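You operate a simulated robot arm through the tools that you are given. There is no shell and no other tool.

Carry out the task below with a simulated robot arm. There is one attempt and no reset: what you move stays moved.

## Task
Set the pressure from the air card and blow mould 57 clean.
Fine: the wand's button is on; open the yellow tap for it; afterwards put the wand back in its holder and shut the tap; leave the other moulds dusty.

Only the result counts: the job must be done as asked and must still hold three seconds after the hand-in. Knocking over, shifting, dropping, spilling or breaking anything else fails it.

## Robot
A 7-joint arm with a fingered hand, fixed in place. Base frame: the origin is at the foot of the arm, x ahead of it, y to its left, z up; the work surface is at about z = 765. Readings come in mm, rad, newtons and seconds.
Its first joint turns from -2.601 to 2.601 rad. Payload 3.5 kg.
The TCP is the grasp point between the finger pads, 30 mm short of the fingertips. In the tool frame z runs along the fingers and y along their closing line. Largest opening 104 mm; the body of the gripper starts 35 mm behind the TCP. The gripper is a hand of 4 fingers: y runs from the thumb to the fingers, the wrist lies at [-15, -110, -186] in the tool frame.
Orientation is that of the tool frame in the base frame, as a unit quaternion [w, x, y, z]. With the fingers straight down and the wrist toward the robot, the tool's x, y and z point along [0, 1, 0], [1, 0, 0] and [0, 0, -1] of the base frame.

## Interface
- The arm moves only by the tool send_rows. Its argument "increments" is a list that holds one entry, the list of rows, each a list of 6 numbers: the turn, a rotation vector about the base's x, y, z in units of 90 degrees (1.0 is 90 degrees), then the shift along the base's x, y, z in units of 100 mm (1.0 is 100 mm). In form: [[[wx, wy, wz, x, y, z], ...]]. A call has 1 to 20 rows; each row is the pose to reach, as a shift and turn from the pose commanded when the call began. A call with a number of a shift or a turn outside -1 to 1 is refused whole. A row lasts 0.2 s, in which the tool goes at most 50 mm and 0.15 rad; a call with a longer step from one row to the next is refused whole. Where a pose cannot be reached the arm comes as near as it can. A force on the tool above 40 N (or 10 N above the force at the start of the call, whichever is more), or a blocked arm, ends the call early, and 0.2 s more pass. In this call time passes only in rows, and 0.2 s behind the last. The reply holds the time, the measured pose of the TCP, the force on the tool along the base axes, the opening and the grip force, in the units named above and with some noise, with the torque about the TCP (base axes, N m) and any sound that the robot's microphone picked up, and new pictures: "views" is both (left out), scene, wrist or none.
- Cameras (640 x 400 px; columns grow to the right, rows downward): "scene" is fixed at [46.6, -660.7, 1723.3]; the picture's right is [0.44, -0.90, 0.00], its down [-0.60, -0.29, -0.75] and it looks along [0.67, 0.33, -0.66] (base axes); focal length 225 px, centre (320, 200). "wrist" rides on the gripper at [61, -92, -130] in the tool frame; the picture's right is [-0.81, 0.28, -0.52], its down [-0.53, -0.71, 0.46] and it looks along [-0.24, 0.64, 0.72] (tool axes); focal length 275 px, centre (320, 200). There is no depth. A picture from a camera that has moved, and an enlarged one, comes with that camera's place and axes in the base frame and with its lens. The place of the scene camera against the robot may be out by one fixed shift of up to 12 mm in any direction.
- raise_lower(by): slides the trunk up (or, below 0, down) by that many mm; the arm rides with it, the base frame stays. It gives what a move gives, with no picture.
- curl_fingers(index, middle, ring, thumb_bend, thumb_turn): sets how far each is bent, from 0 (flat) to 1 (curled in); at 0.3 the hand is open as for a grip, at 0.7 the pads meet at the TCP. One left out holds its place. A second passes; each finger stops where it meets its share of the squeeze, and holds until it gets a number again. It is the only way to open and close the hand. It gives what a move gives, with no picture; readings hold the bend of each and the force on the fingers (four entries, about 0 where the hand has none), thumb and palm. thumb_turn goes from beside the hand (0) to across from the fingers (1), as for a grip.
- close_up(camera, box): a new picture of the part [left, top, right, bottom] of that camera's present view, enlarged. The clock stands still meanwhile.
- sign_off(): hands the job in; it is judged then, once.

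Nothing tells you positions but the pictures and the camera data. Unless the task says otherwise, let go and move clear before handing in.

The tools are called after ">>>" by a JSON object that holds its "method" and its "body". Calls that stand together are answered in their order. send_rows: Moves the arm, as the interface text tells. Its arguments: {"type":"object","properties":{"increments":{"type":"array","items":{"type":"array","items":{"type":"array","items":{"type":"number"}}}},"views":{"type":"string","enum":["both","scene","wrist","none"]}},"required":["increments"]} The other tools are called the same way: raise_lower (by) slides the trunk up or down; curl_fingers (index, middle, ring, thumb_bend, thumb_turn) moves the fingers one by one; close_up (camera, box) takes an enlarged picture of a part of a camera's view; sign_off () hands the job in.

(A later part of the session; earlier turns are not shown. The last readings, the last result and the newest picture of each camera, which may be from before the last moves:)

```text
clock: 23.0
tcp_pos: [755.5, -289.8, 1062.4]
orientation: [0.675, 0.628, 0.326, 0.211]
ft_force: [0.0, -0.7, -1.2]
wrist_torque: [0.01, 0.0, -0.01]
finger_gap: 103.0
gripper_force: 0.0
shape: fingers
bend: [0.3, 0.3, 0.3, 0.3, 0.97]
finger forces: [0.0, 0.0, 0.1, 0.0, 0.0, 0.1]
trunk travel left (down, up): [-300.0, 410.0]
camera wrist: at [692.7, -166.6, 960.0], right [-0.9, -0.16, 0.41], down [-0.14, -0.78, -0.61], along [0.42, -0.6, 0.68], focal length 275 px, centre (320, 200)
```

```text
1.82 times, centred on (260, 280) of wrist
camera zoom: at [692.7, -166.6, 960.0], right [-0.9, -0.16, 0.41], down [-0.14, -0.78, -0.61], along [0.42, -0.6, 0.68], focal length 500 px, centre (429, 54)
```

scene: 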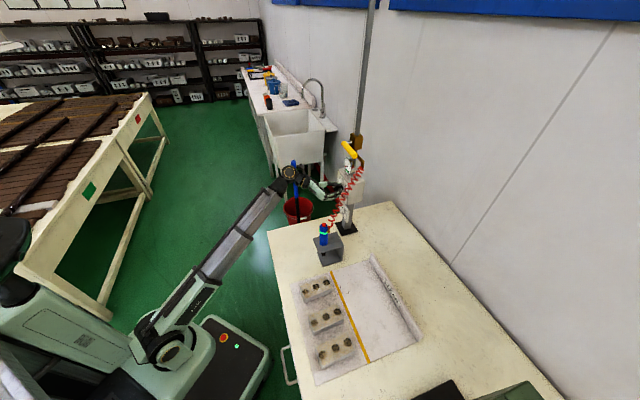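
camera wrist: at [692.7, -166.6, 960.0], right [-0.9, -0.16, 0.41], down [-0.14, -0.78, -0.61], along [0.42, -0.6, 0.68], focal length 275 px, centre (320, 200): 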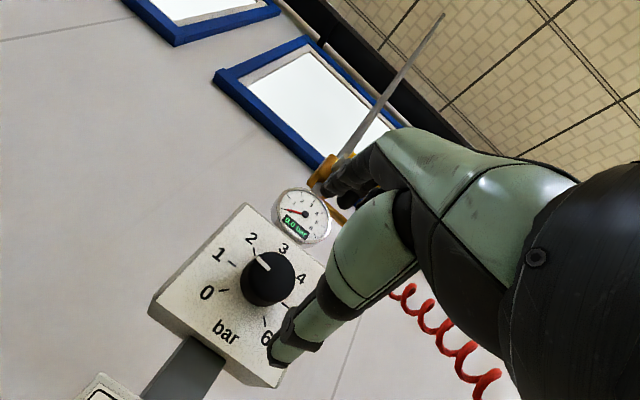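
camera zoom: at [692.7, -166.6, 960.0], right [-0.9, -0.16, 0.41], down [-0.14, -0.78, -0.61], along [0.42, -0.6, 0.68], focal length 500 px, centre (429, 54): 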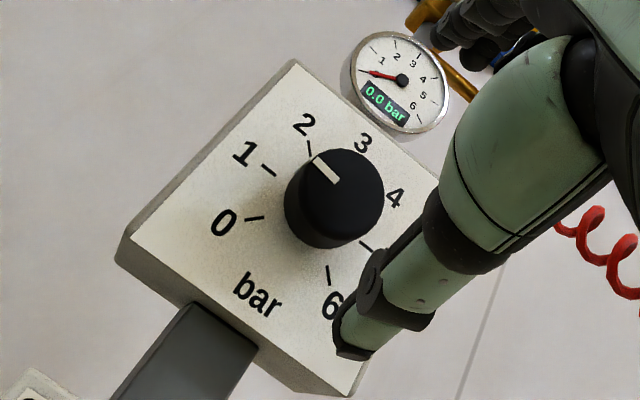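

Pointer is about 1.2, so about 126° to go. I advance and regrasp, then turn in two strokes.

>>> {"method": "send_rows", "body": {"increments": [[[0, 0, 0, 0.2, -0.2, 0], [0, 0, 0, 0.4, -0.4, 0], [0, 0, 0, 0.58, -0.58, 0]]], "views": "none"}}

>>> {"method": "curl_fingers", "body": {"index": 0.7, "middle": 0.7, "ring": 0.4, "thumb_bend": 0.7}}

>>> {"method": "send_rows", "body": {"increments": [[[0.063, -0.063, 0, 0, 0, 0], [0.126, -0.126, 0, 0, 0, 0], [0.189, -0.189, 0, 0, 0, 0], [0.252, -0.252, 0, 0, 0, 0], [0.315, -0.315, 0, 0, 0, 0], [0.378, -0.378, 0, 0, 0, 0], [0.441, -0.441, 0, 0, 0, 0], [0.504, -0.504, 0, 0, 0, 0], [0.567, -0.567, 0, 0, 0, 0], [0.63, -0.63, 0, 0, 0, 0], [0.69, -0.69, 0, 0, 0, 0]]], "views": "wrist"}}

>>> {"method": "close_up", "body": {"camera": "wrist", "box": [200, 170, 380, 350]}}

```text
clock: 23.8
tcp_pos: [812.9, -348.9, 1061.7]
orientation: [0.674, 0.628, 0.326, 0.212]
ft_force: [0.5, -0.9, 0.4]
wrist_torque: [-0.01, 0.01, 0.0]
finger_gap: 102.8
gripper_force: 0.1
shape: fingers
bend: [0.3, 0.3, 0.3, 0.3, 0.97]
finger forces: [0.1, 0.1, 0.0, 0.0, 0.1, 0.0]
trunk travel left (down, up): [-300.0, 410.0]
```

```text
clock: 24.8
tcp_pos: [812.2, -348.1, 1063.9]
orientation: [0.675, 0.627, 0.326, 0.213]
ft_force: [2.3, -2.2, 13.4]
wrist_torque: [-0.25, -0.28, -0.09]
finger_gap: 37.1
gripper_force: 14.9
shape: fingers
bend: [0.54, 0.6, 0.4, 0.6, 0.96]
finger forces: [11.3, 10.1, 0.0, 0.0, 8.7, 0.0]
trunk travel left (down, up): [-300.0, 410.0]
```

```text
clock: 27.2
tcp_pos: [811.6, -348.5, 1062.2]
orientation: [0.337, 0.678, -0.2, 0.621]
ft_force: [-4.0, 0.4, -1.0]
wrist_torque: [0.02, 0.05, 0.01]
finger_gap: 36.9
gripper_force: 15.0
shape: fingers
bend: [0.57, 0.62, 0.4, 0.59, 0.96]
finger forces: [8.0, 7.7, 0.0, 0.0, 13.0, 0.0]
trunk travel left (down, up): [-300.0, 410.0]
camera wrist: at [791.5, -183.3, 1102.2], right [-0.68, 0.06, -0.74], down [0.74, 0.09, -0.67], along [0.03, -0.99, -0.1], focal length 275 px, centre (320, 200)
```

wrist: 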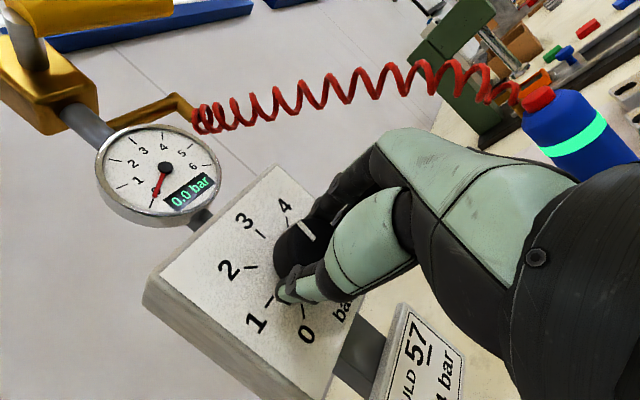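

```text
2.22 times, centred on (290, 260) of wrist
camera zoom: at [791.5, -183.3, 1102.2], right [-0.68, 0.06, -0.74], down [0.74, 0.09, -0.67], along [0.03, -0.99, -0.1], focal length 612 px, centre (387, 67)
```

zoom: 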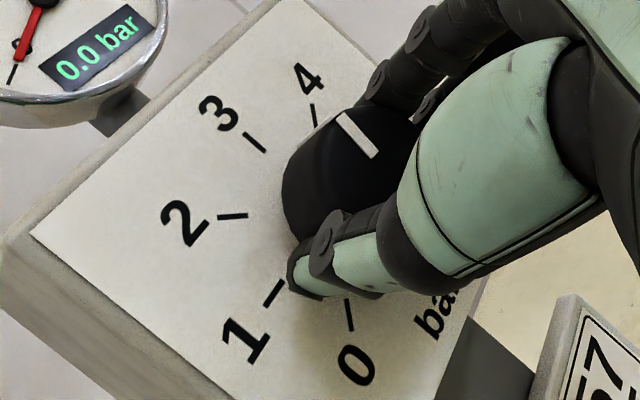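

Pointer is about 3.3. I turn roughly 29° more, staying inside the reach seen before.

>>> {"method": "send_rows", "body": {"increments": [[[0.057, -0.057, 0, 0, 0, 0], [0.114, -0.114, 0, 0, 0, 0], [0.171, -0.171, 0, 0, 0, 0], [0.228, -0.228, 0, 0, 0, 0]]], "views": "wrist"}}

>>> {"method": "close_up", "body": {"camera": "wrist", "box": [200, 170, 380, 350]}}

```text
clock: 28.2
tcp_pos: [811.9, -347.7, 1061.6]
orientation: [0.17, 0.606, -0.363, 0.687]
ft_force: [-2.1, 1.4, -2.3]
wrist_torque: [0.0, 0.03, 0.05]
finger_gap: 37.0
gripper_force: 14.0
shape: fingers
bend: [0.57, 0.62, 0.4, 0.58, 0.96]
finger forces: [7.5, 7.7, 0.1, 0.0, 13.5, 0.0]
trunk travel left (down, up): [-300.0, 410.0]
camera wrist: at [768.7, -206.1, 1146.4], right [-0.38, 0.35, -0.86], down [0.91, 0.27, -0.3], along [0.13, -0.9, -0.42], focal length 275 px, centre (320, 200)
```

wrist: 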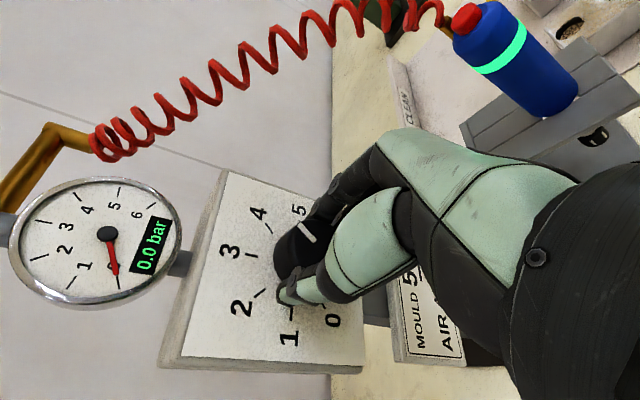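

```text
2.22 times, centred on (290, 260) of wrist
camera zoom: at [768.7, -206.1, 1146.4], right [-0.38, 0.35, -0.86], down [0.91, 0.27, -0.3], along [0.13, -0.9, -0.42], focal length 612 px, centre (387, 67)
```

zoom: 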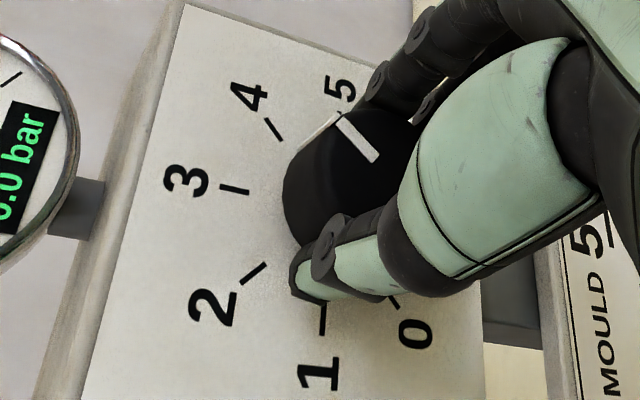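

Pointer now reads about 4. I release gently and back off, then look at it without the hand in the way.

>>> {"method": "curl_fingers", "body": {"index": 0.35, "middle": 0.35, "ring": 0.35, "thumb_bend": 0.3}}

>>> {"method": "send_rows", "body": {"increments": [[[0, 0, 0, -0.2, 0.2, 0], [0, 0, 0, -0.45, 0.45, 0], [0, 0, 0, -0.7, 0.7, 0], [0, 0, 0, -0.95, 0.95, 0]]], "views": "wrist"}}

>>> {"method": "close_up", "body": {"camera": "wrist", "box": [200, 170, 380, 350]}}

```text
clock: 29.2
tcp_pos: [813.0, -348.8, 1063.3]
orientation: [0.172, 0.606, -0.364, 0.686]
ft_force: [0.7, 0.1, -0.4]
wrist_torque: [0.03, -0.04, -0.02]
finger_gap: 96.5
gripper_force: 0.1
shape: fingers
bend: [0.35, 0.35, 0.35, 0.3, 0.97]
finger forces: [0.1, 0.0, 0.0, 0.0, 0.1, 0.0]
trunk travel left (down, up): [-300.0, 410.0]
```

```text
clock: 30.2
tcp_pos: [716.2, -254.7, 1062.5]
orientation: [0.172, 0.606, -0.364, 0.686]
ft_force: [1.2, -0.7, 0.6]
wrist_torque: [0.01, 0.0, -0.01]
finger_gap: 96.4
gripper_force: 0.0
shape: fingers
bend: [0.35, 0.35, 0.35, 0.3, 0.97]
finger forces: [0.1, 0.0, 0.0, 0.1, 0.1, 0.0]
trunk travel left (down, up): [-300.0, 410.0]
camera wrist: at [673.1, -111.7, 1146.0], right [-0.39, 0.35, -0.86], down [0.91, 0.27, -0.3], along [0.13, -0.9, -0.42], focal length 275 px, centre (320, 200)
```

wrist: 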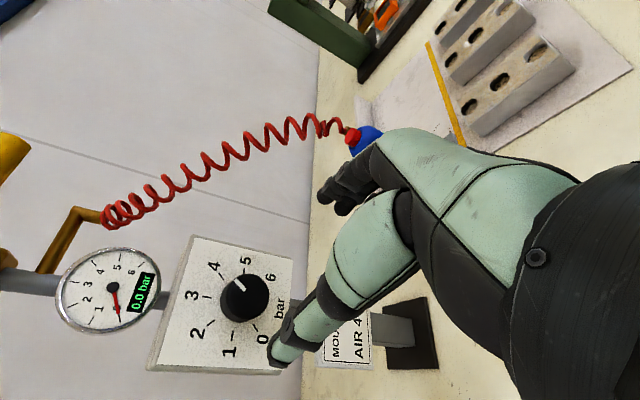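

```text
2.22 times, centred on (290, 260) of wrist
camera zoom: at [673.1, -111.7, 1146.0], right [-0.39, 0.35, -0.86], down [0.91, 0.27, -0.3], along [0.13, -0.9, -0.42], focal length 612 px, centre (387, 67)
```

zoom: 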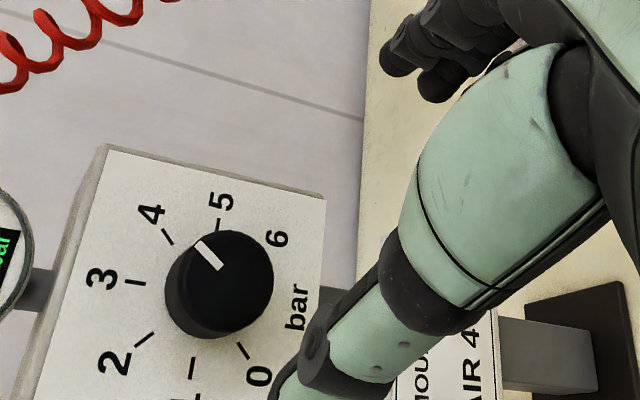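

I enlarge more for an exact pointer reading.

>>> {"method": "close_up", "body": {"camera": "wrist", "box": [180, 240, 300, 360]}}

```text
3.33 times, centred on (240, 300) of wrist
camera zoom: at [673.1, -111.7, 1146.0], right [-0.39, 0.35, -0.86], down [0.91, 0.27, -0.3], along [0.13, -0.9, -0.42], focal length 918 px, centre (587, -133)
```

zoom: 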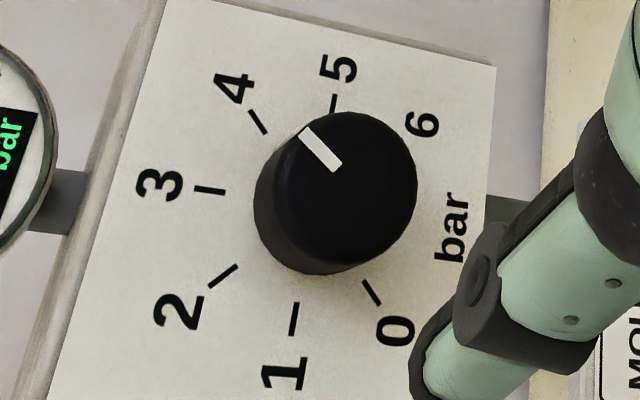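

The pointer sits at about 3.9–4; the gauge will tell exactly once air is on. Next is the tap: the yellow lever lies horizontal at about z 1286, f 850, l 231–333, pivot at the left. I raise the trunk and swing the hand back to fingers-up.

>>> {"method": "raise_lower", "body": {"by": 222}}

>>> {"method": "send_rows", "body": {"increments": [[[-0.06, 0.06, 0, 0, 0, 0], [-0.12, 0.12, 0, 0, 0, 0], [-0.18, 0.18, 0, 0, 0, 0], [-0.24, 0.24, 0, 0, 0, 0], [-0.3, 0.3, 0, 0, 0, 0], [-0.36, 0.36, 0, 0, 0, 0], [-0.42, 0.42, 0, 0, 0, 0], [-0.48, 0.48, 0, -0.1, -0.1, 0], [-0.54, 0.54, 0, -0.2, -0.2, 0], [-0.6, 0.6, 0, -0.3, -0.3, 0], [-0.66, 0.66, 0, -0.4, -0.4, 0], [-0.72, 0.72, 0, -0.5, -0.5, 0], [-0.78, 0.78, 0, -0.5, -0.5, 0], [-0.839, 0.839, 0, -0.5, -0.5, 0]]], "views": "both"}}

```text
clock: 32.6
tcp_pos: [716.5, -254.3, 1283.0]
orientation: [0.172, 0.606, -0.363, 0.686]
ft_force: [0.4, 0.8, 0.3]
wrist_torque: [-0.01, 0.0, 0.05]
finger_gap: 96.5
gripper_force: 0.2
shape: fingers
bend: [0.35, 0.35, 0.35, 0.3, 0.97]
finger forces: [0.0, 0.1, 0.1, 0.0, 0.1, 0.0]
trunk travel left (down, up): [-522.0, 188.0]
```

```text
clock: 35.6
tcp_pos: [666.8, -303.6, 1283.1]
orientation: [0.653, 0.653, 0.271, 0.27]
ft_force: [-0.6, -0.3, -0.5]
wrist_torque: [-0.01, -0.01, -0.02]
finger_gap: 96.6
gripper_force: 0.0
shape: fingers
bend: [0.35, 0.35, 0.35, 0.3, 0.97]
finger forces: [0.1, 0.1, 0.0, 0.0, 0.0, 0.0]
trunk travel left (down, up): [-522.0, 188.0]
camera wrist: at [617.2, -167.6, 1190.6], right [-0.94, -0.21, 0.28], down [-0.06, -0.7, -0.71], along [0.34, -0.68, 0.64], focal length 275 px, centre (320, 200)
```

scene: 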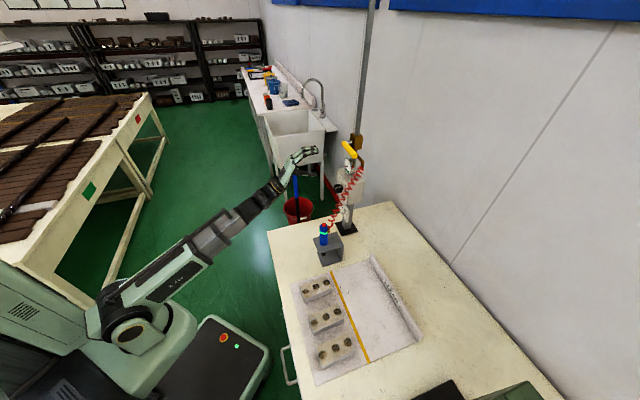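
wrist: 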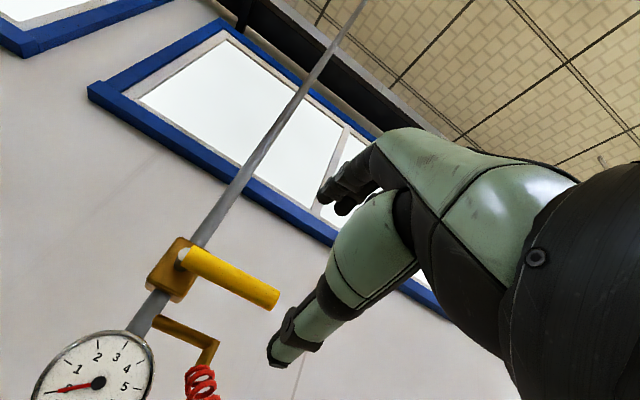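

>>> {"method": "close_up", "body": {"camera": "wrist", "box": [130, 220, 310, 400]}}

```text
2.22 times, centred on (220, 310) of wrist
camera zoom: at [617.2, -167.6, 1190.6], right [-0.94, -0.21, 0.28], down [-0.06, -0.7, -0.71], along [0.34, -0.68, 0.64], focal length 612 px, centre (542, -44)
```

zoom: 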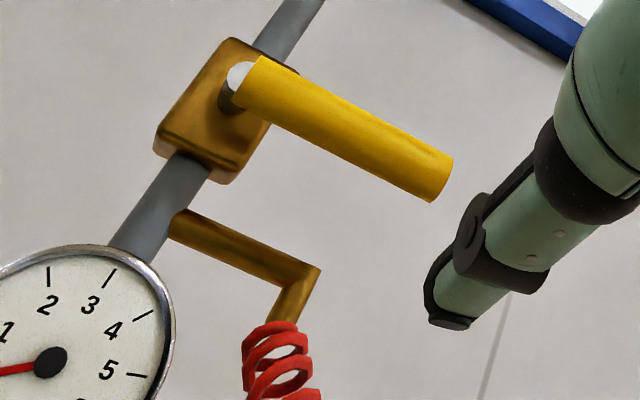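

Lever pivot is about l 333, z 1290, its tip at l 228. I approach with thumb below and fingers above, aiming to hold it 70 mm from the pivot.

>>> {"method": "send_rows", "body": {"increments": [[[0, 0, 0, 0.25, -0.23, 0.02], [0, 0, 0, 0.5, -0.46, 0.04], [0, 0, 0, 0.75, -0.67, 0.05]]], "views": "wrist"}}

>>> {"method": "close_up", "body": {"camera": "scene", "box": [290, 120, 390, 200]}}

```text
clock: 36.4
tcp_pos: [743.4, -371.3, 1288.9]
orientation: [0.653, 0.654, 0.27, 0.27]
ft_force: [-0.4, 0.2, -0.1]
wrist_torque: [0.0, 0.0, 0.0]
finger_gap: 96.4
gripper_force: 0.1
shape: fingers
bend: [0.35, 0.35, 0.35, 0.3, 0.97]
finger forces: [0.0, 0.0, 0.0, 0.0, 0.0, 0.0]
trunk travel left (down, up): [-522.0, 188.0]
camera wrist: at [693.0, -235.1, 1196.2], right [-0.94, -0.21, 0.27], down [-0.05, -0.7, -0.71], along [0.34, -0.69, 0.64], focal length 275 px, centre (320, 200)
```

wrist: 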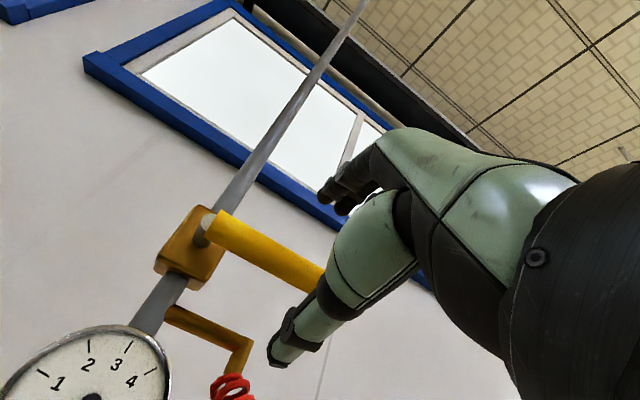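

```text
5.00 times, centred on (340, 160) of scene
camera zoom: at [46.6, -660.7, 1723.3], right [0.44, -0.9, 0.0], down [-0.6, -0.29, -0.75], along [0.67, 0.33, -0.66], focal length 1123 px, centre (220, 400)
```

zoom: 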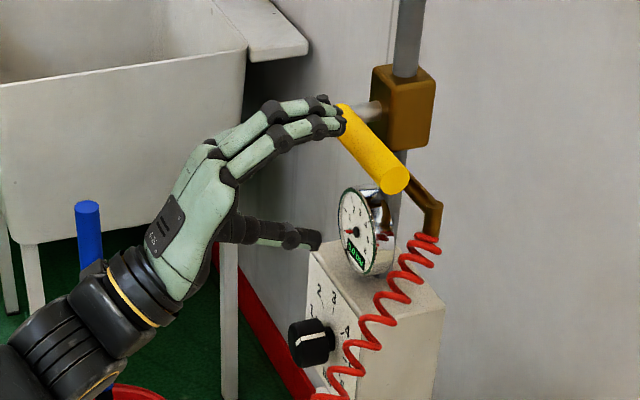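

Alignment agrees. I go in 42 mm and close on the lever.

>>> {"method": "send_rows", "body": {"increments": [[[0, 0, 0, 0.15, -0.15, 0], [0, 0, 0, 0.3, -0.3, 0]]], "views": "none"}}

>>> {"method": "curl_fingers", "body": {"index": 0.7, "middle": 0.7, "ring": 0.7, "thumb_bend": 0.7}}

>>> {"method": "close_up", "body": {"camera": "wrist", "box": [100, 150, 400, 400]}}

>>> {"method": "close_up", "body": {"camera": "scene", "box": [290, 120, 390, 200]}}

```text
clock: 37.0
tcp_pos: [772.1, -402.3, 1288.7]
orientation: [0.653, 0.654, 0.27, 0.271]
ft_force: [0.0, 0.5, -0.1]
wrist_torque: [0.04, 0.0, 0.0]
finger_gap: 96.7
gripper_force: 0.1
shape: fingers
bend: [0.35, 0.35, 0.35, 0.3, 0.97]
finger forces: [0.0, 0.1, 0.0, 0.0, 0.0, 0.0]
trunk travel left (down, up): [-522.0, 188.0]
```

```text
clock: 38.0
tcp_pos: [771.0, -401.8, 1290.7]
orientation: [0.654, 0.653, 0.269, 0.272]
ft_force: [7.0, -5.0, 23.3]
wrist_torque: [-0.56, -0.1, 0.08]
finger_gap: 19.8
gripper_force: 13.8
shape: fingers
bend: [0.59, 0.62, 0.61, 0.66, 0.97]
finger forces: [8.2, 8.8, 7.7, 0.0, 2.1, 0.0]
trunk travel left (down, up): [-522.0, 188.0]
```

```text
1.60 times, centred on (250, 275) of wrist
camera zoom: at [721.6, -265.4, 1197.4], right [-0.94, -0.21, 0.27], down [-0.05, -0.7, -0.71], along [0.34, -0.68, 0.65], focal length 440 px, centre (432, 80)
```

zoom: 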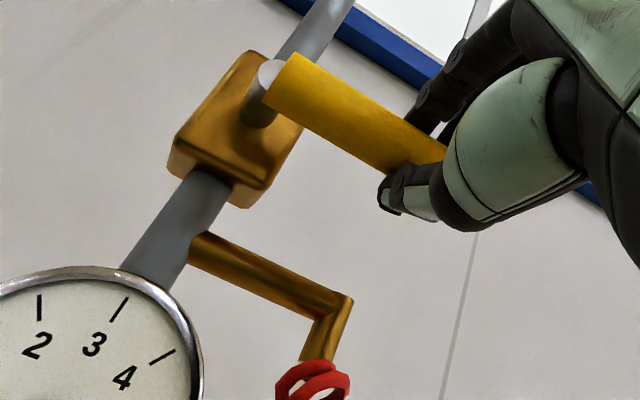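

```text
5.00 times, centred on (340, 160) of scene
camera zoom: at [46.6, -660.7, 1723.3], right [0.44, -0.9, 0.0], down [-0.6, -0.29, -0.75], along [0.67, 0.33, -0.66], focal length 1123 px, centre (220, 400)
```

zoom: 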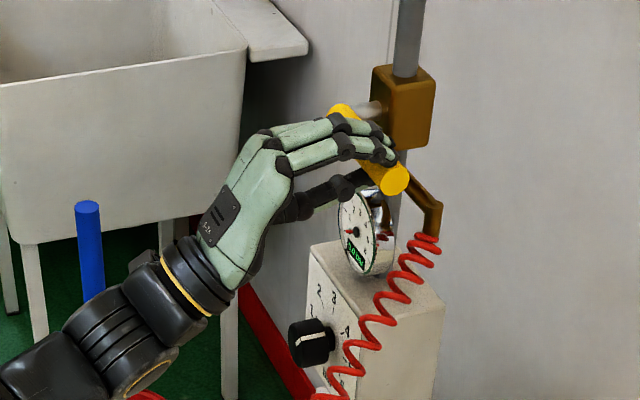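

The lever is held. I try a small arc downward first to learn which way it swings.

>>> {"method": "send_rows", "body": {"increments": [[[0.03, -0.03, 0, 0.001, 0.001, -0.047], [0.059, -0.059, 0, 0.004, 0.004, -0.094], [0.088, -0.088, 0, 0.01, 0.01, -0.141], [0.118, -0.118, 0, 0.017, 0.017, -0.186]]], "views": "wrist"}}

```text
clock: 38.6
tcp_pos: [771.1, -398.3, 1286.2]
orientation: [0.639, 0.666, 0.228, 0.311]
ft_force: [8.8, -3.9, 31.6]
wrist_torque: [-0.86, -0.03, 0.17]
finger_gap: 19.5
gripper_force: 16.3
shape: fingers
bend: [0.57, 0.59, 0.57, 0.69, 0.98]
finger forces: [8.7, 11.3, 11.4, 0.0, 1.4, 0.0]
trunk travel left (down, up): [-522.0, 188.0]
stopped in row 3: the force on the tool passed its limit at 41 N (the readings are from after the stop); the commanded pose is now the measured one
camera wrist: at [729.6, -255.6, 1200.1], right [-0.96, -0.22, 0.17], down [0.01, -0.64, -0.77], along [0.28, -0.73, 0.62], focal length 275 px, centre (320, 200)
```

wrist: 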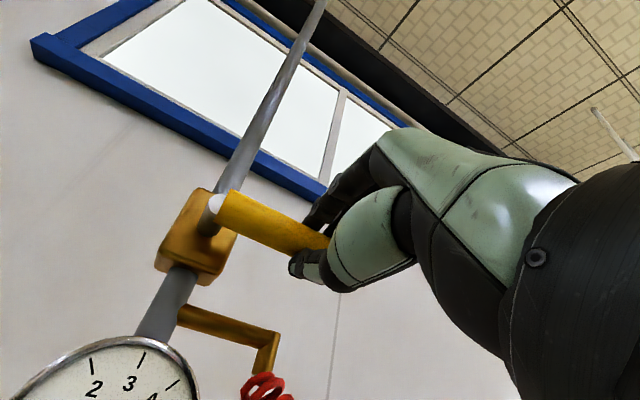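

It does not yield downward. I try the same small arc upward.

>>> {"method": "send_rows", "body": {"increments": [[[-0.03, 0.03, 0, 0, 0, 0.05], [-0.06, 0.06, 0, 0, 0, 0.1], [-0.09, 0.09, 0, 0.002, 0.002, 0.15], [-0.12, 0.12, 0, 0.006, 0.006, 0.2], [-0.15, 0.15, 0, 0.012, 0.012, 0.25]]], "views": "wrist"}}

```text
clock: 39.8
tcp_pos: [770.5, -399.2, 1306.4]
orientation: [0.679, 0.62, 0.338, 0.2]
ft_force: [-9.2, 3.2, -2.1]
wrist_torque: [0.13, 0.26, -0.06]
finger_gap: 19.1
gripper_force: 9.5
shape: fingers
bend: [0.64, 0.67, 0.69, 0.64, 0.96]
finger forces: [3.3, 2.4, 1.3, 0.0, 11.7, 0.0]
trunk travel left (down, up): [-522.0, 188.0]
camera wrist: at [708.3, -277.6, 1202.6], right [-0.89, -0.15, 0.44], down [-0.15, -0.8, -0.58], along [0.44, -0.58, 0.68], focal length 275 px, centre (320, 200)
```

wrist: 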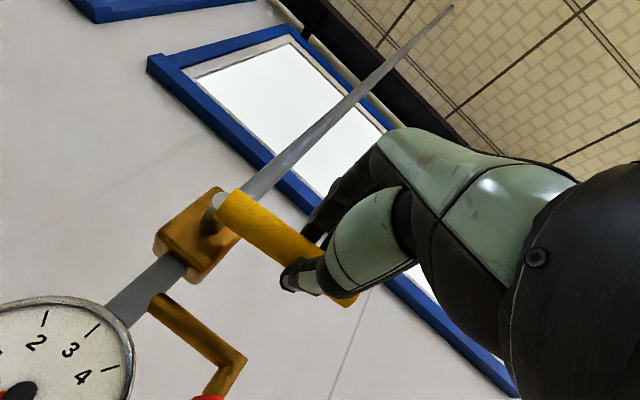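

>>> {"method": "close_up", "body": {"camera": "scene", "box": [290, 120, 390, 200]}}

```text
5.00 times, centred on (340, 160) of scene
camera zoom: at [46.6, -660.7, 1723.3], right [0.44, -0.9, 0.0], down [-0.6, -0.29, -0.75], along [0.67, 0.33, -0.66], focal length 1123 px, centre (220, 400)
```

zoom: 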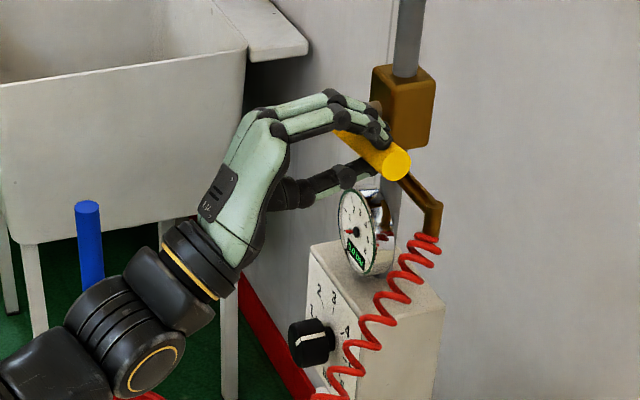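

The lever tip rose, so the tap opens upward. I continue along the arc to about 60°.

>>> {"method": "send_rows", "body": {"increments": [[[-0.0527, 0.0527, 0, 0.017, 0.017, 0.081], [-0.1054, 0.1054, 0, 0.04, 0.04, 0.158], [-0.158, 0.158, 0, 0.07, 0.07, 0.231], [-0.211, 0.211, 0, 0.106, 0.106, 0.3], [-0.2635, 0.2635, 0, 0.146, 0.146, 0.361], [-0.316, 0.316, 0, 0.192, 0.192, 0.415], [-0.369, 0.369, 0, 0.242, 0.242, 0.462]]], "views": "both"}}

>>> {"method": "close_up", "body": {"camera": "scene", "box": [290, 120, 390, 200]}}

```text
clock: 40.9
tcp_pos: [784.6, -367.6, 1324.2]
orientation: [0.659, 0.598, 0.455, 0.029]
ft_force: [-28.2, 27.9, -0.9]
wrist_torque: [0.32, 0.35, 0.0]
finger_gap: 0.3
gripper_force: 20.1
shape: fingers
bend: [0.68, 0.7, 0.7, 0.73, 0.98]
finger forces: [0.1, 0.0, 0.1, 0.0, 39.9, 0.1]
out of reach, approached as far as the arm can: row 1, 2, 3, 4, 5
trunk travel left (down, up): [-522.0, 188.0]
stopped in row 5: the force on the tool passed its limit at 54 N (the readings are from after the stop); the commanded pose is now the measured one
camera wrist: at [692.0, -257.8, 1230.7], right [-0.66, 0.0, 0.75], down [-0.38, -0.86, -0.34], along [0.64, -0.51, 0.57], focal length 275 px, centre (320, 200)
```

scene: 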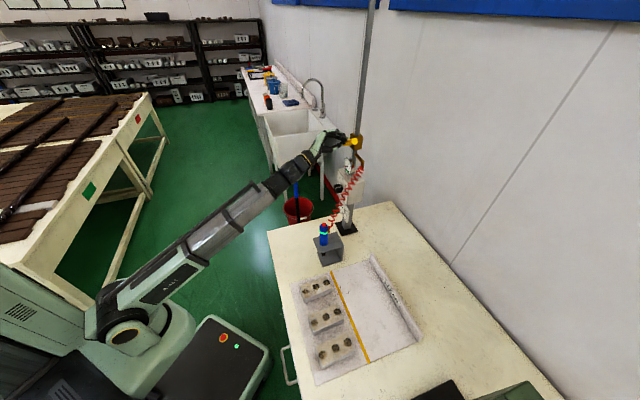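
wrist: 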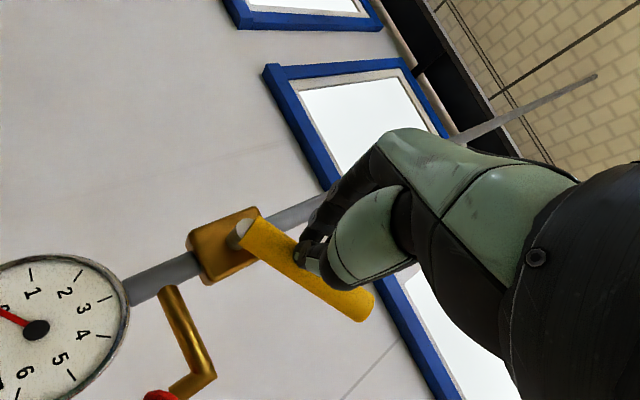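

```text
5.00 times, centred on (340, 160) of scene
camera zoom: at [46.6, -660.7, 1723.3], right [0.44, -0.9, 0.0], down [-0.6, -0.29, -0.75], along [0.67, 0.33, -0.66], focal length 1123 px, centre (220, 400)
```

zoom: 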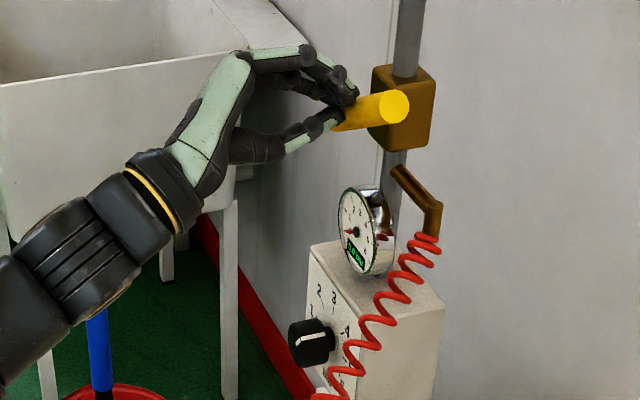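

The hand lost the lever because the wrist could not turn that far; the lever is now partly raised. I back off and go to a sideways hand (fingers right, thumb left) to sweep it to vertical.

>>> {"method": "send_rows", "body": {"increments": [[[0, 0, 0, -0.2, 0.2, 0], [0, 0, 0, -0.45, 0.45, 0], [0, 0, 0, -0.7, 0.7, 0]]], "views": "wrist"}}

>>> {"method": "close_up", "body": {"camera": "scene", "box": [290, 120, 390, 200]}}

```text
clock: 41.7
tcp_pos: [721.4, -305.8, 1320.0]
orientation: [0.657, 0.601, 0.454, 0.028]
ft_force: [0.0, 0.5, -0.5]
wrist_torque: [0.02, -0.03, 0.02]
finger_gap: 0.9
gripper_force: 0.0
shape: fingers
bend: [0.7, 0.7, 0.7, 0.7, 0.98]
finger forces: [0.0, 0.0, 0.0, 0.0, 0.1, 0.0]
trunk travel left (down, up): [-522.0, 188.0]
camera wrist: at [626.5, -194.7, 1227.2], right [-0.66, 0.0, 0.75], down [-0.39, -0.86, -0.34], along [0.64, -0.52, 0.56], focal length 275 px, centre (320, 200)
```

wrist: 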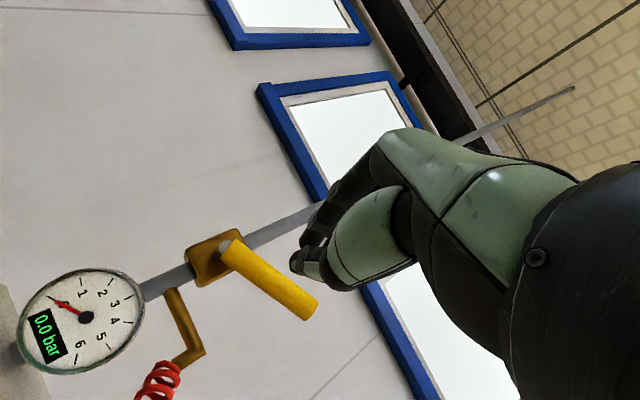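

```text
5.00 times, centred on (340, 160) of scene
camera zoom: at [46.6, -660.7, 1723.3], right [0.44, -0.9, 0.0], down [-0.6, -0.29, -0.75], along [0.67, 0.33, -0.66], focal length 1123 px, centre (220, 400)
```

zoom: 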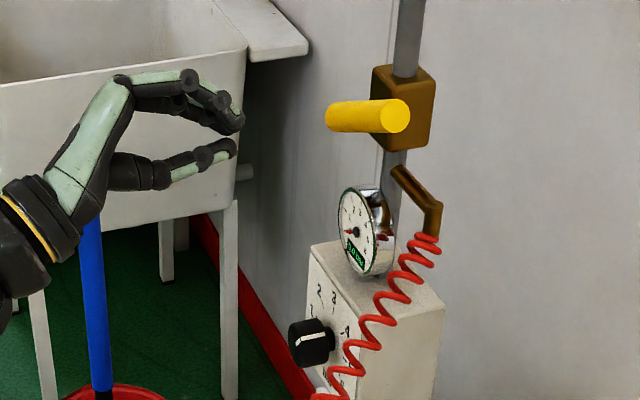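

The lever stands at about 27° and the gauge still shows 0. I return to the fingers-up orientation as a closed fist, placed below the lever, to push it up and then left.

>>> {"method": "send_rows", "body": {"increments": [[[0.039, -0.068, 0.007, 0, -0.04, -0.12], [0.079, -0.136, 0.013, 0, -0.08, -0.24], [0.118, -0.204, 0.02, 0, -0.12, -0.36], [0.157, -0.272, 0.026, -0.01, -0.16, -0.48], [0.1966, -0.3406, 0.033, -0.02, -0.22, -0.58]]], "views": "wrist"}}

```text
clock: 42.9
tcp_pos: [719.6, -326.5, 1262.1]
orientation: [0.654, 0.651, 0.273, 0.271]
ft_force: [-0.4, -0.4, -0.3]
wrist_torque: [0.03, -0.05, -0.02]
finger_gap: 1.1
gripper_force: 0.0
shape: fingers
bend: [0.7, 0.7, 0.7, 0.7, 0.98]
finger forces: [0.0, 0.0, 0.0, 0.1, 0.0, 0.0]
out of reach, approached as far as the arm can: row 1
trunk travel left (down, up): [-522.0, 188.0]
camera wrist: at [669.9, -191.5, 1168.8], right [-0.94, -0.21, 0.28], down [-0.05, -0.7, -0.71], along [0.34, -0.68, 0.65], focal length 275 px, centre (320, 200)
```

wrist: 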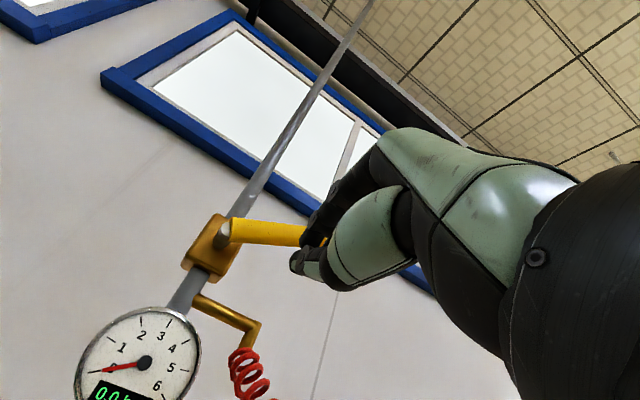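

>>> {"method": "send_rows", "body": {"increments": [[[0, 0, 0, 0.25, -0.25, 0], [0, 0, 0, 0.5, -0.5, 0], [0, 0, 0, 0.67, -0.67, 0]]], "views": "wrist"}}

>>> {"method": "close_up", "body": {"camera": "scene", "box": [290, 120, 390, 200]}}

```text
clock: 43.7
tcp_pos: [786.8, -393.2, 1261.3]
orientation: [0.654, 0.652, 0.272, 0.269]
ft_force: [0.3, 0.0, 0.6]
wrist_torque: [-0.01, 0.02, 0.0]
finger_gap: 0.6
gripper_force: 0.0
shape: fingers
bend: [0.7, 0.7, 0.7, 0.7, 0.98]
finger forces: [0.0, 0.1, 0.0, 0.0, 0.0, 0.1]
trunk travel left (down, up): [-522.0, 188.0]
camera wrist: at [737.3, -258.3, 1169.2], right [-0.94, -0.21, 0.28], down [-0.06, -0.7, -0.71], along [0.34, -0.68, 0.65], focal length 275 px, centre (320, 200)
```

wrist: 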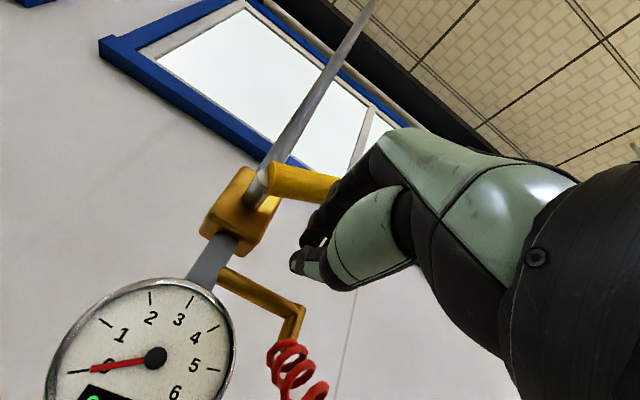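

```text
5.00 times, centred on (340, 160) of scene
camera zoom: at [46.6, -660.7, 1723.3], right [0.44, -0.9, 0.0], down [-0.6, -0.29, -0.75], along [0.67, 0.33, -0.66], focal length 1123 px, centre (220, 400)
```

zoom: 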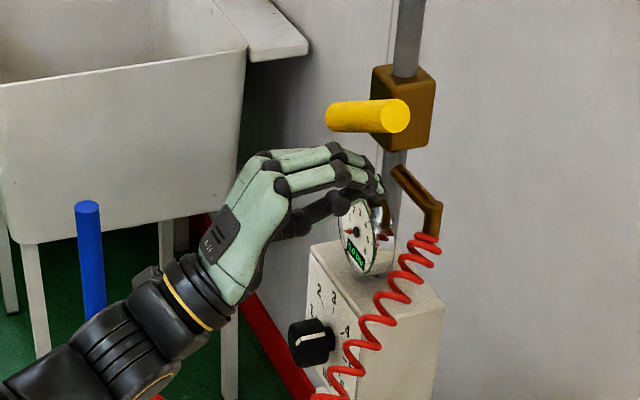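

The fist is under the lever. I push upward.

>>> {"method": "send_rows", "body": {"increments": [[[0, 0, 0, -0.06, -0.06, 0.1], [0, 0, 0, -0.06, -0.06, 0.25], [0, 0, 0, -0.06, -0.06, 0.4], [0, 0, 0, -0.06, -0.06, 0.52], [0, 0, 0, -0.06, -0.06, 0.64], [0, 0, 0, -0.06, -0.06, 0.76], [0, 0, 0, -0.06, -0.06, 0.88], [0, 0, 0, -0.06, -0.06, 0.98]]], "views": "wrist"}}

>>> {"method": "close_up", "body": {"camera": "scene", "box": [290, 120, 390, 200]}}

```text
clock: 45.5
tcp_pos: [780.1, -398.3, 1359.9]
orientation: [0.654, 0.653, 0.271, 0.269]
ft_force: [-2.3, 0.0, -0.6]
wrist_torque: [-0.03, -0.02, 0.04]
finger_gap: 0.0
gripper_force: 1.0
shape: fingers
bend: [0.7, 0.7, 0.7, 0.7, 0.98]
finger forces: [1.6, 0.0, 0.1, 0.0, 0.0, 0.0]
trunk travel left (down, up): [-522.0, 188.0]
camera wrist: at [730.8, -263.7, 1267.5], right [-0.94, -0.21, 0.28], down [-0.06, -0.7, -0.71], along [0.34, -0.68, 0.65], focal length 275 px, centre (320, 200)
```

wrist: 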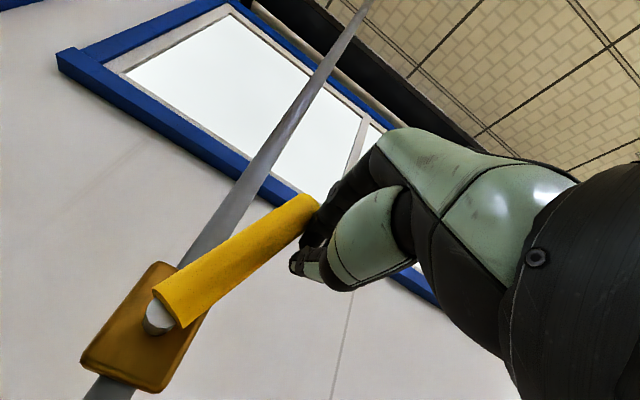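

```text
5.00 times, centred on (340, 160) of scene
camera zoom: at [46.6, -660.7, 1723.3], right [0.44, -0.9, 0.0], down [-0.6, -0.29, -0.75], along [0.67, 0.33, -0.66], focal length 1123 px, centre (220, 400)
```

zoom: 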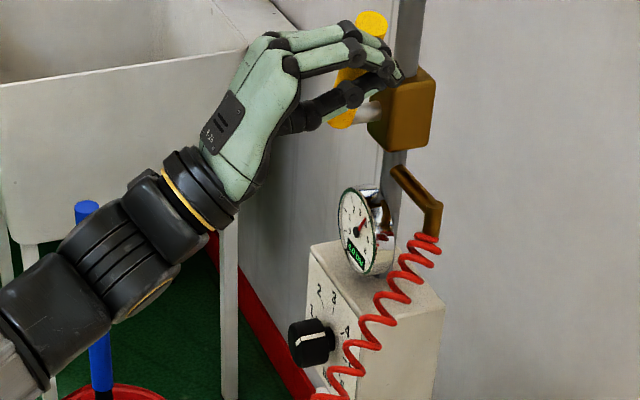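

The lever rose and the gauge needle moved. Now I push left to bring it fully to its stop.

>>> {"method": "send_rows", "body": {"increments": [[[0, 0, 0, 0.06, 0.06, 0], [0, 0, 0, 0.12, 0.12, 0], [0, 0, 0, 0.17, 0.17, 0], [0, 0, 0, 0.21, 0.21, 0], [0, 0, 0, 0.25, 0.25, 0], [0, 0, 0, 0.29, 0.29, 0]]], "views": "wrist"}}

>>> {"method": "close_up", "body": {"camera": "scene", "box": [290, 120, 390, 200]}}

>>> {"method": "close_up", "body": {"camera": "scene", "box": [340, 150, 380, 180]}}

```text
clock: 46.9
tcp_pos: [806.2, -371.4, 1360.7]
orientation: [0.655, 0.653, 0.271, 0.269]
ft_force: [-5.9, -6.4, 1.0]
wrist_torque: [0.03, -0.05, -0.23]
finger_gap: 1.9
gripper_force: 4.8
shape: fingers
bend: [0.69, 0.7, 0.7, 0.7, 0.99]
finger forces: [7.0, 0.1, 0.0, 0.0, 2.4, 0.0]
trunk travel left (down, up): [-522.0, 188.0]
camera wrist: at [758.1, -236.5, 1267.7], right [-0.94, -0.2, 0.28], down [-0.06, -0.7, -0.71], along [0.34, -0.68, 0.65], focal length 275 px, centre (320, 200)
```

wrist: 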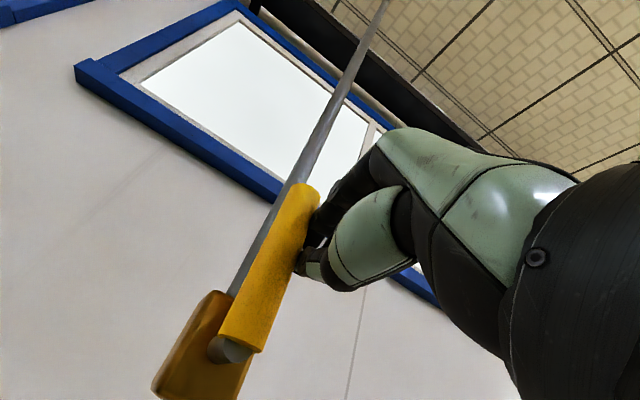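

```text
5.00 times, centred on (340, 160) of scene
camera zoom: at [46.6, -660.7, 1723.3], right [0.44, -0.9, 0.0], down [-0.6, -0.29, -0.75], along [0.67, 0.33, -0.66], focal length 1123 px, centre (220, 400)
```

zoom: 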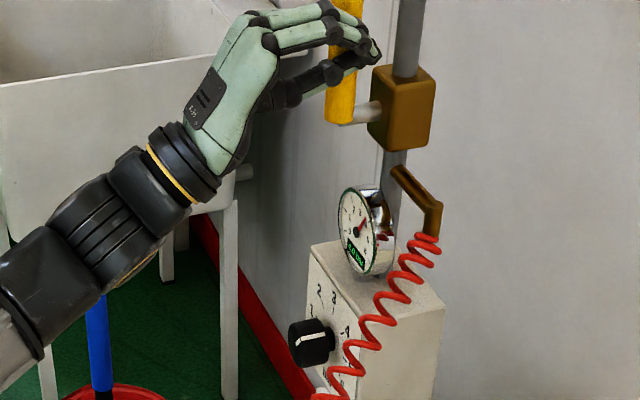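

```text
13.33 times, centred on (360, 165) of scene
camera zoom: at [46.6, -660.7, 1723.3], right [0.44, -0.9, 0.0], down [-0.6, -0.29, -0.75], along [0.67, 0.33, -0.66], focal length 2994 px, centre (-213, 667)
```

zoom: 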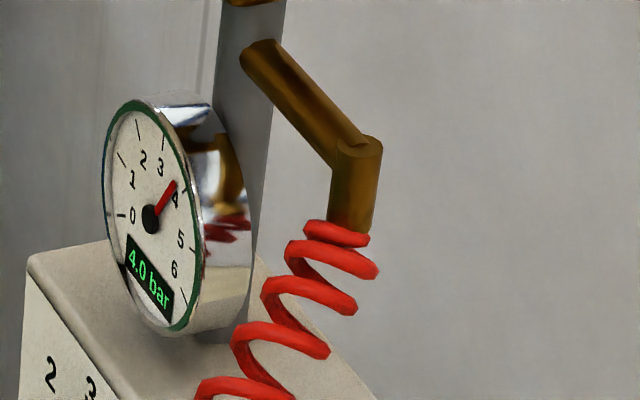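

The gauge reads exactly 4.0 bar and the lever is upright. I slide the fist right off the lever and back away.

>>> {"method": "send_rows", "body": {"increments": [[[0, 0, 0, -0.12, -0.12, 0], [0, 0, 0, -0.4, 0.16, 0], [0, 0, 0, -0.7, 0.46, 0], [0, 0, 0, -0.98, 0.74, 0]]], "views": "none"}}

>>> {"method": "send_rows", "body": {"increments": [[[0, 0, 0, -0.1, 0.5, 0], [0, 0, 0, -0.15, 0.9, 0]]], "views": "both"}}

>>> {"method": "close_up", "body": {"camera": "scene", "box": [320, 120, 380, 180]}}

```text
clock: 47.9
tcp_pos: [712.3, -295.9, 1360.7]
orientation: [0.654, 0.652, 0.272, 0.27]
ft_force: [-0.2, 0.2, -0.3]
wrist_torque: [0.0, -0.01, 0.0]
finger_gap: 0.6
gripper_force: 0.1
shape: fingers
bend: [0.7, 0.7, 0.7, 0.7, 0.98]
finger forces: [0.0, 0.0, 0.1, 0.0, 0.0, 0.0]
trunk travel left (down, up): [-522.0, 188.0]
```

```text
refused: row 1 steps farther than a row can; nothing moved
```

```text
6.67 times, centred on (350, 150) of scene
camera zoom: at [46.6, -660.7, 1723.3], right [0.44, -0.9, 0.0], down [-0.6, -0.29, -0.75], along [0.67, 0.33, -0.66], focal length 1497 px, centre (120, 533)
```

zoom: 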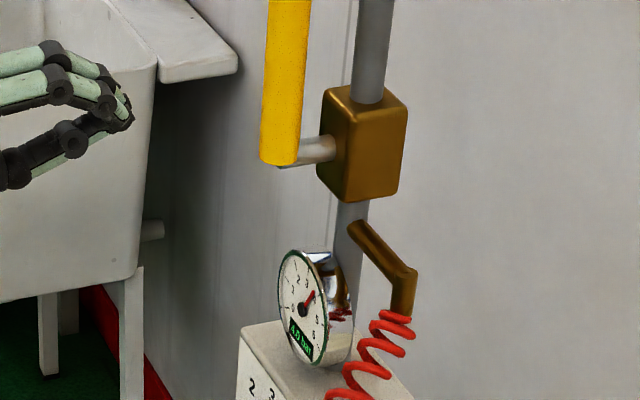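

Tap is open and gauge reads 4.0. I retreat further and turn the hand sideways (thumb left, fingers right).

>>> {"method": "send_rows", "body": {"increments": [[[0.059, -0.059, 0, -0.035, 0.07, 0], [0.118, -0.118, 0, -0.07, 0.14, 0], [0.177, -0.177, 0, -0.105, 0.21, 0], [0.236, -0.236, 0, -0.14, 0.28, 0], [0.295, -0.295, 0, -0.175, 0.35, 0], [0.354, -0.354, 0, -0.21, 0.42, 0], [0.413, -0.413, 0, -0.245, 0.49, 0], [0.472, -0.472, 0, -0.28, 0.56, 0], [0.531, -0.531, 0, -0.315, 0.63, 0], [0.59, -0.59, 0, -0.35, 0.7, 0], [0.649, -0.649, 0, -0.385, 0.77, 0], [0.707, -0.707, 0, -0.42, 0.85, 0]]], "views": "none"}}

>>> {"method": "raise_lower", "body": {"by": -300}}

>>> {"method": "send_rows", "body": {"increments": [[[0, 0, -0.085, 0, 0, 0], [0, 0, -0.17, 0, 0, 0], [0, 0, -0.255, 0, 0, 0], [0, 0, -0.34, 0, 0, 0], [0, 0, -0.42, 0, 0, 0], [0, 0, -0.5, 0, 0, 0]]], "views": "both"}}

```text
clock: 50.5
tcp_pos: [670.4, -210.7, 1359.6]
orientation: [0.272, 0.654, -0.27, 0.653]
ft_force: [0.1, -0.3, -0.1]
wrist_torque: [0.02, -0.03, -0.01]
finger_gap: 0.8
gripper_force: 0.0
shape: fingers
bend: [0.7, 0.7, 0.7, 0.7, 0.98]
finger forces: [0.0, 0.0, 0.0, 0.0, 0.1, 0.0]
trunk travel left (down, up): [-522.0, 188.0]
```

```text
clock: 53.5
tcp_pos: [669.3, -210.3, 1059.1]
orientation: [0.272, 0.654, -0.27, 0.652]
ft_force: [-1.0, 0.3, 0.2]
wrist_torque: [0.0, -0.01, -0.01]
finger_gap: 1.0
gripper_force: 0.1
shape: fingers
bend: [0.7, 0.7, 0.7, 0.7, 0.98]
finger forces: [0.0, 0.0, 0.0, 0.1, 0.1, 0.0]
trunk travel left (down, up): [-222.0, 488.0]
```

```text
clock: 54.9
tcp_pos: [668.8, -217.2, 1061.0]
orientation: [0.468, 0.533, -0.462, 0.532]
ft_force: [0.0, 0.4, 0.1]
wrist_torque: [0.01, -0.01, 0.0]
finger_gap: 1.0
gripper_force: 0.1
shape: fingers
bend: [0.7, 0.7, 0.7, 0.7, 0.98]
finger forces: [0.0, 0.0, 0.1, 0.1, 0.0, 0.0]
out of reach, approached as far as the arm can: row 5, 6
trunk travel left (down, up): [-222.0, 488.0]
camera wrist: at [742.1, -74.0, 1120.1], right [-0.35, 0.47, -0.81], down [0.76, -0.36, -0.54], along [-0.54, -0.81, -0.24], focal length 275 px, centre (320, 200)
```

scene: 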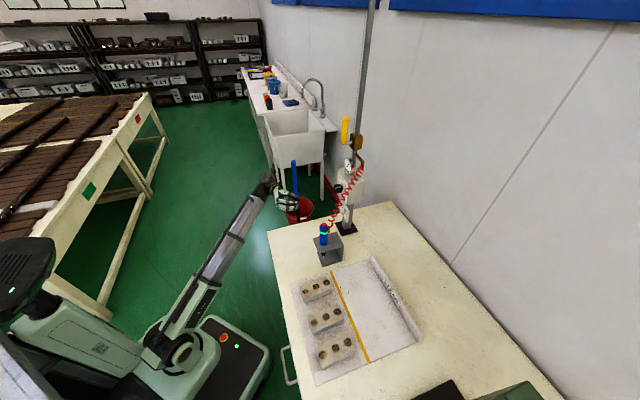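
wrist: 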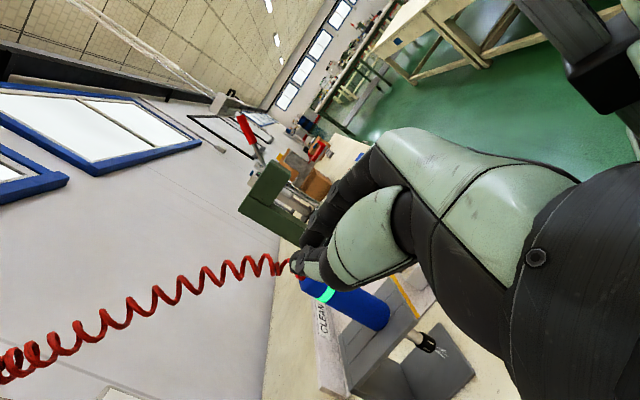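

The hand now points along about -y (yaw limit reached, good enough). I measure the wand from here.

>>> {"method": "close_up", "body": {"camera": "wrist", "box": [250, 240, 490, 400]}}

>>> {"method": "close_up", "body": {"camera": "scene", "box": [280, 180, 380, 280]}}

```text
2.50 times, centred on (370, 320) of wrist
camera zoom: at [742.1, -74.0, 1120.1], right [-0.35, 0.47, -0.81], down [0.76, -0.36, -0.54], along [-0.54, -0.81, -0.24], focal length 688 px, centre (195, -100)
```

zoom: 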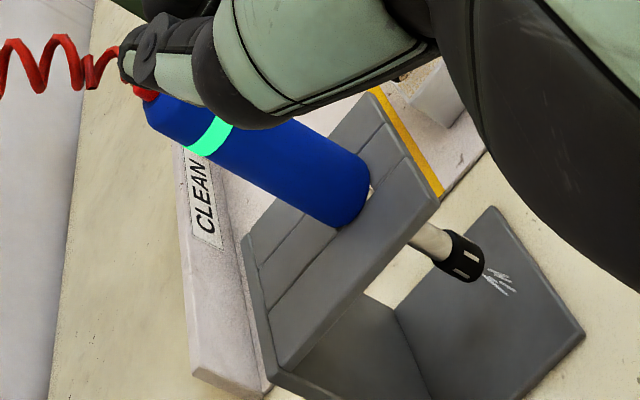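

```text
4.00 times, centred on (330, 230) of scene
camera zoom: at [46.6, -660.7, 1723.3], right [0.44, -0.9, 0.0], down [-0.6, -0.29, -0.75], along [0.67, 0.33, -0.66], focal length 898 px, centre (280, 80)
```

zoom: 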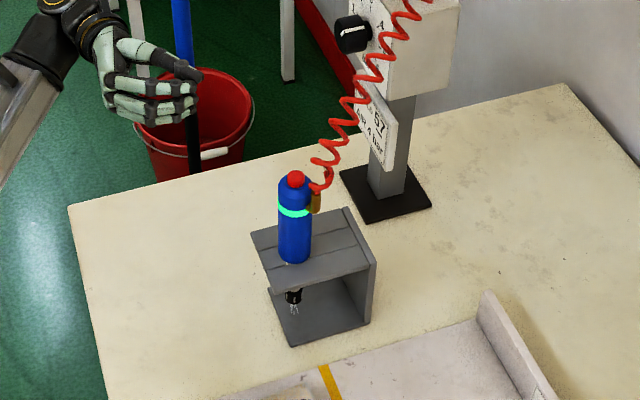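

Wand axis is about (641, -390), handle z 873–993, with the jet blowing into its holder. I open the hand, ease the yaw back a little and come down in front of the wand's left side.

>>> {"method": "curl_fingers", "body": {"index": 0.3, "middle": 0.3, "ring": 0.3, "thumb_bend": 0.3}}

>>> {"method": "send_rows", "body": {"increments": [[[0, 0, 0.055, -0.12, -0.1, -0.25], [0, 0, 0.11, -0.25, -0.2, -0.5], [0, 0, 0.11, -0.38, -0.33, -0.75], [0, 0, 0.11, -0.5, -0.45, -1.0]]], "views": "both"}}

```text
clock: 55.9
tcp_pos: [668.5, -217.1, 1061.7]
orientation: [0.468, 0.533, -0.462, 0.532]
ft_force: [0.0, 1.1, -1.0]
wrist_torque: [0.0, 0.0, 0.05]
finger_gap: 102.5
gripper_force: 0.1
shape: fingers
bend: [0.3, 0.3, 0.3, 0.3, 0.98]
finger forces: [0.1, 0.0, 0.0, 0.0, 0.0, 0.0]
trunk travel left (down, up): [-222.0, 488.0]
```

```text
clock: 56.9
tcp_pos: [619.1, -261.3, 959.8]
orientation: [0.42, 0.571, -0.414, 0.571]
ft_force: [0.3, 0.5, 0.3]
wrist_torque: [0.01, -0.02, -0.01]
finger_gap: 102.7
gripper_force: 0.1
shape: fingers
bend: [0.3, 0.3, 0.3, 0.3, 0.98]
finger forces: [0.0, 0.0, 0.1, 0.1, 0.0, 0.0]
trunk travel left (down, up): [-222.0, 488.0]
camera wrist: at [665.6, -108.3, 1019.3], right [-0.42, 0.4, -0.81], down [0.82, -0.22, -0.54], along [-0.39, -0.89, -0.24], focal length 275 px, centre (320, 200)
```

scene: 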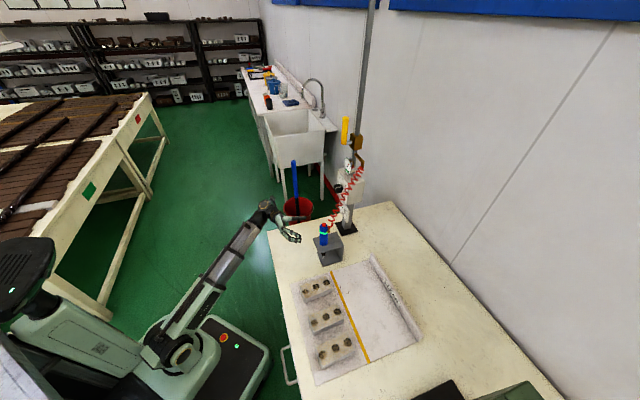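
wrist: 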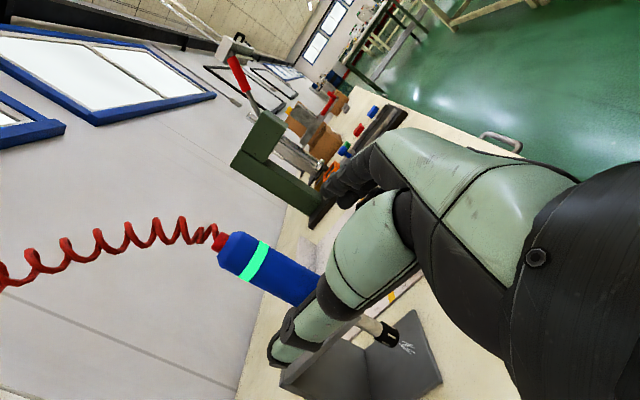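

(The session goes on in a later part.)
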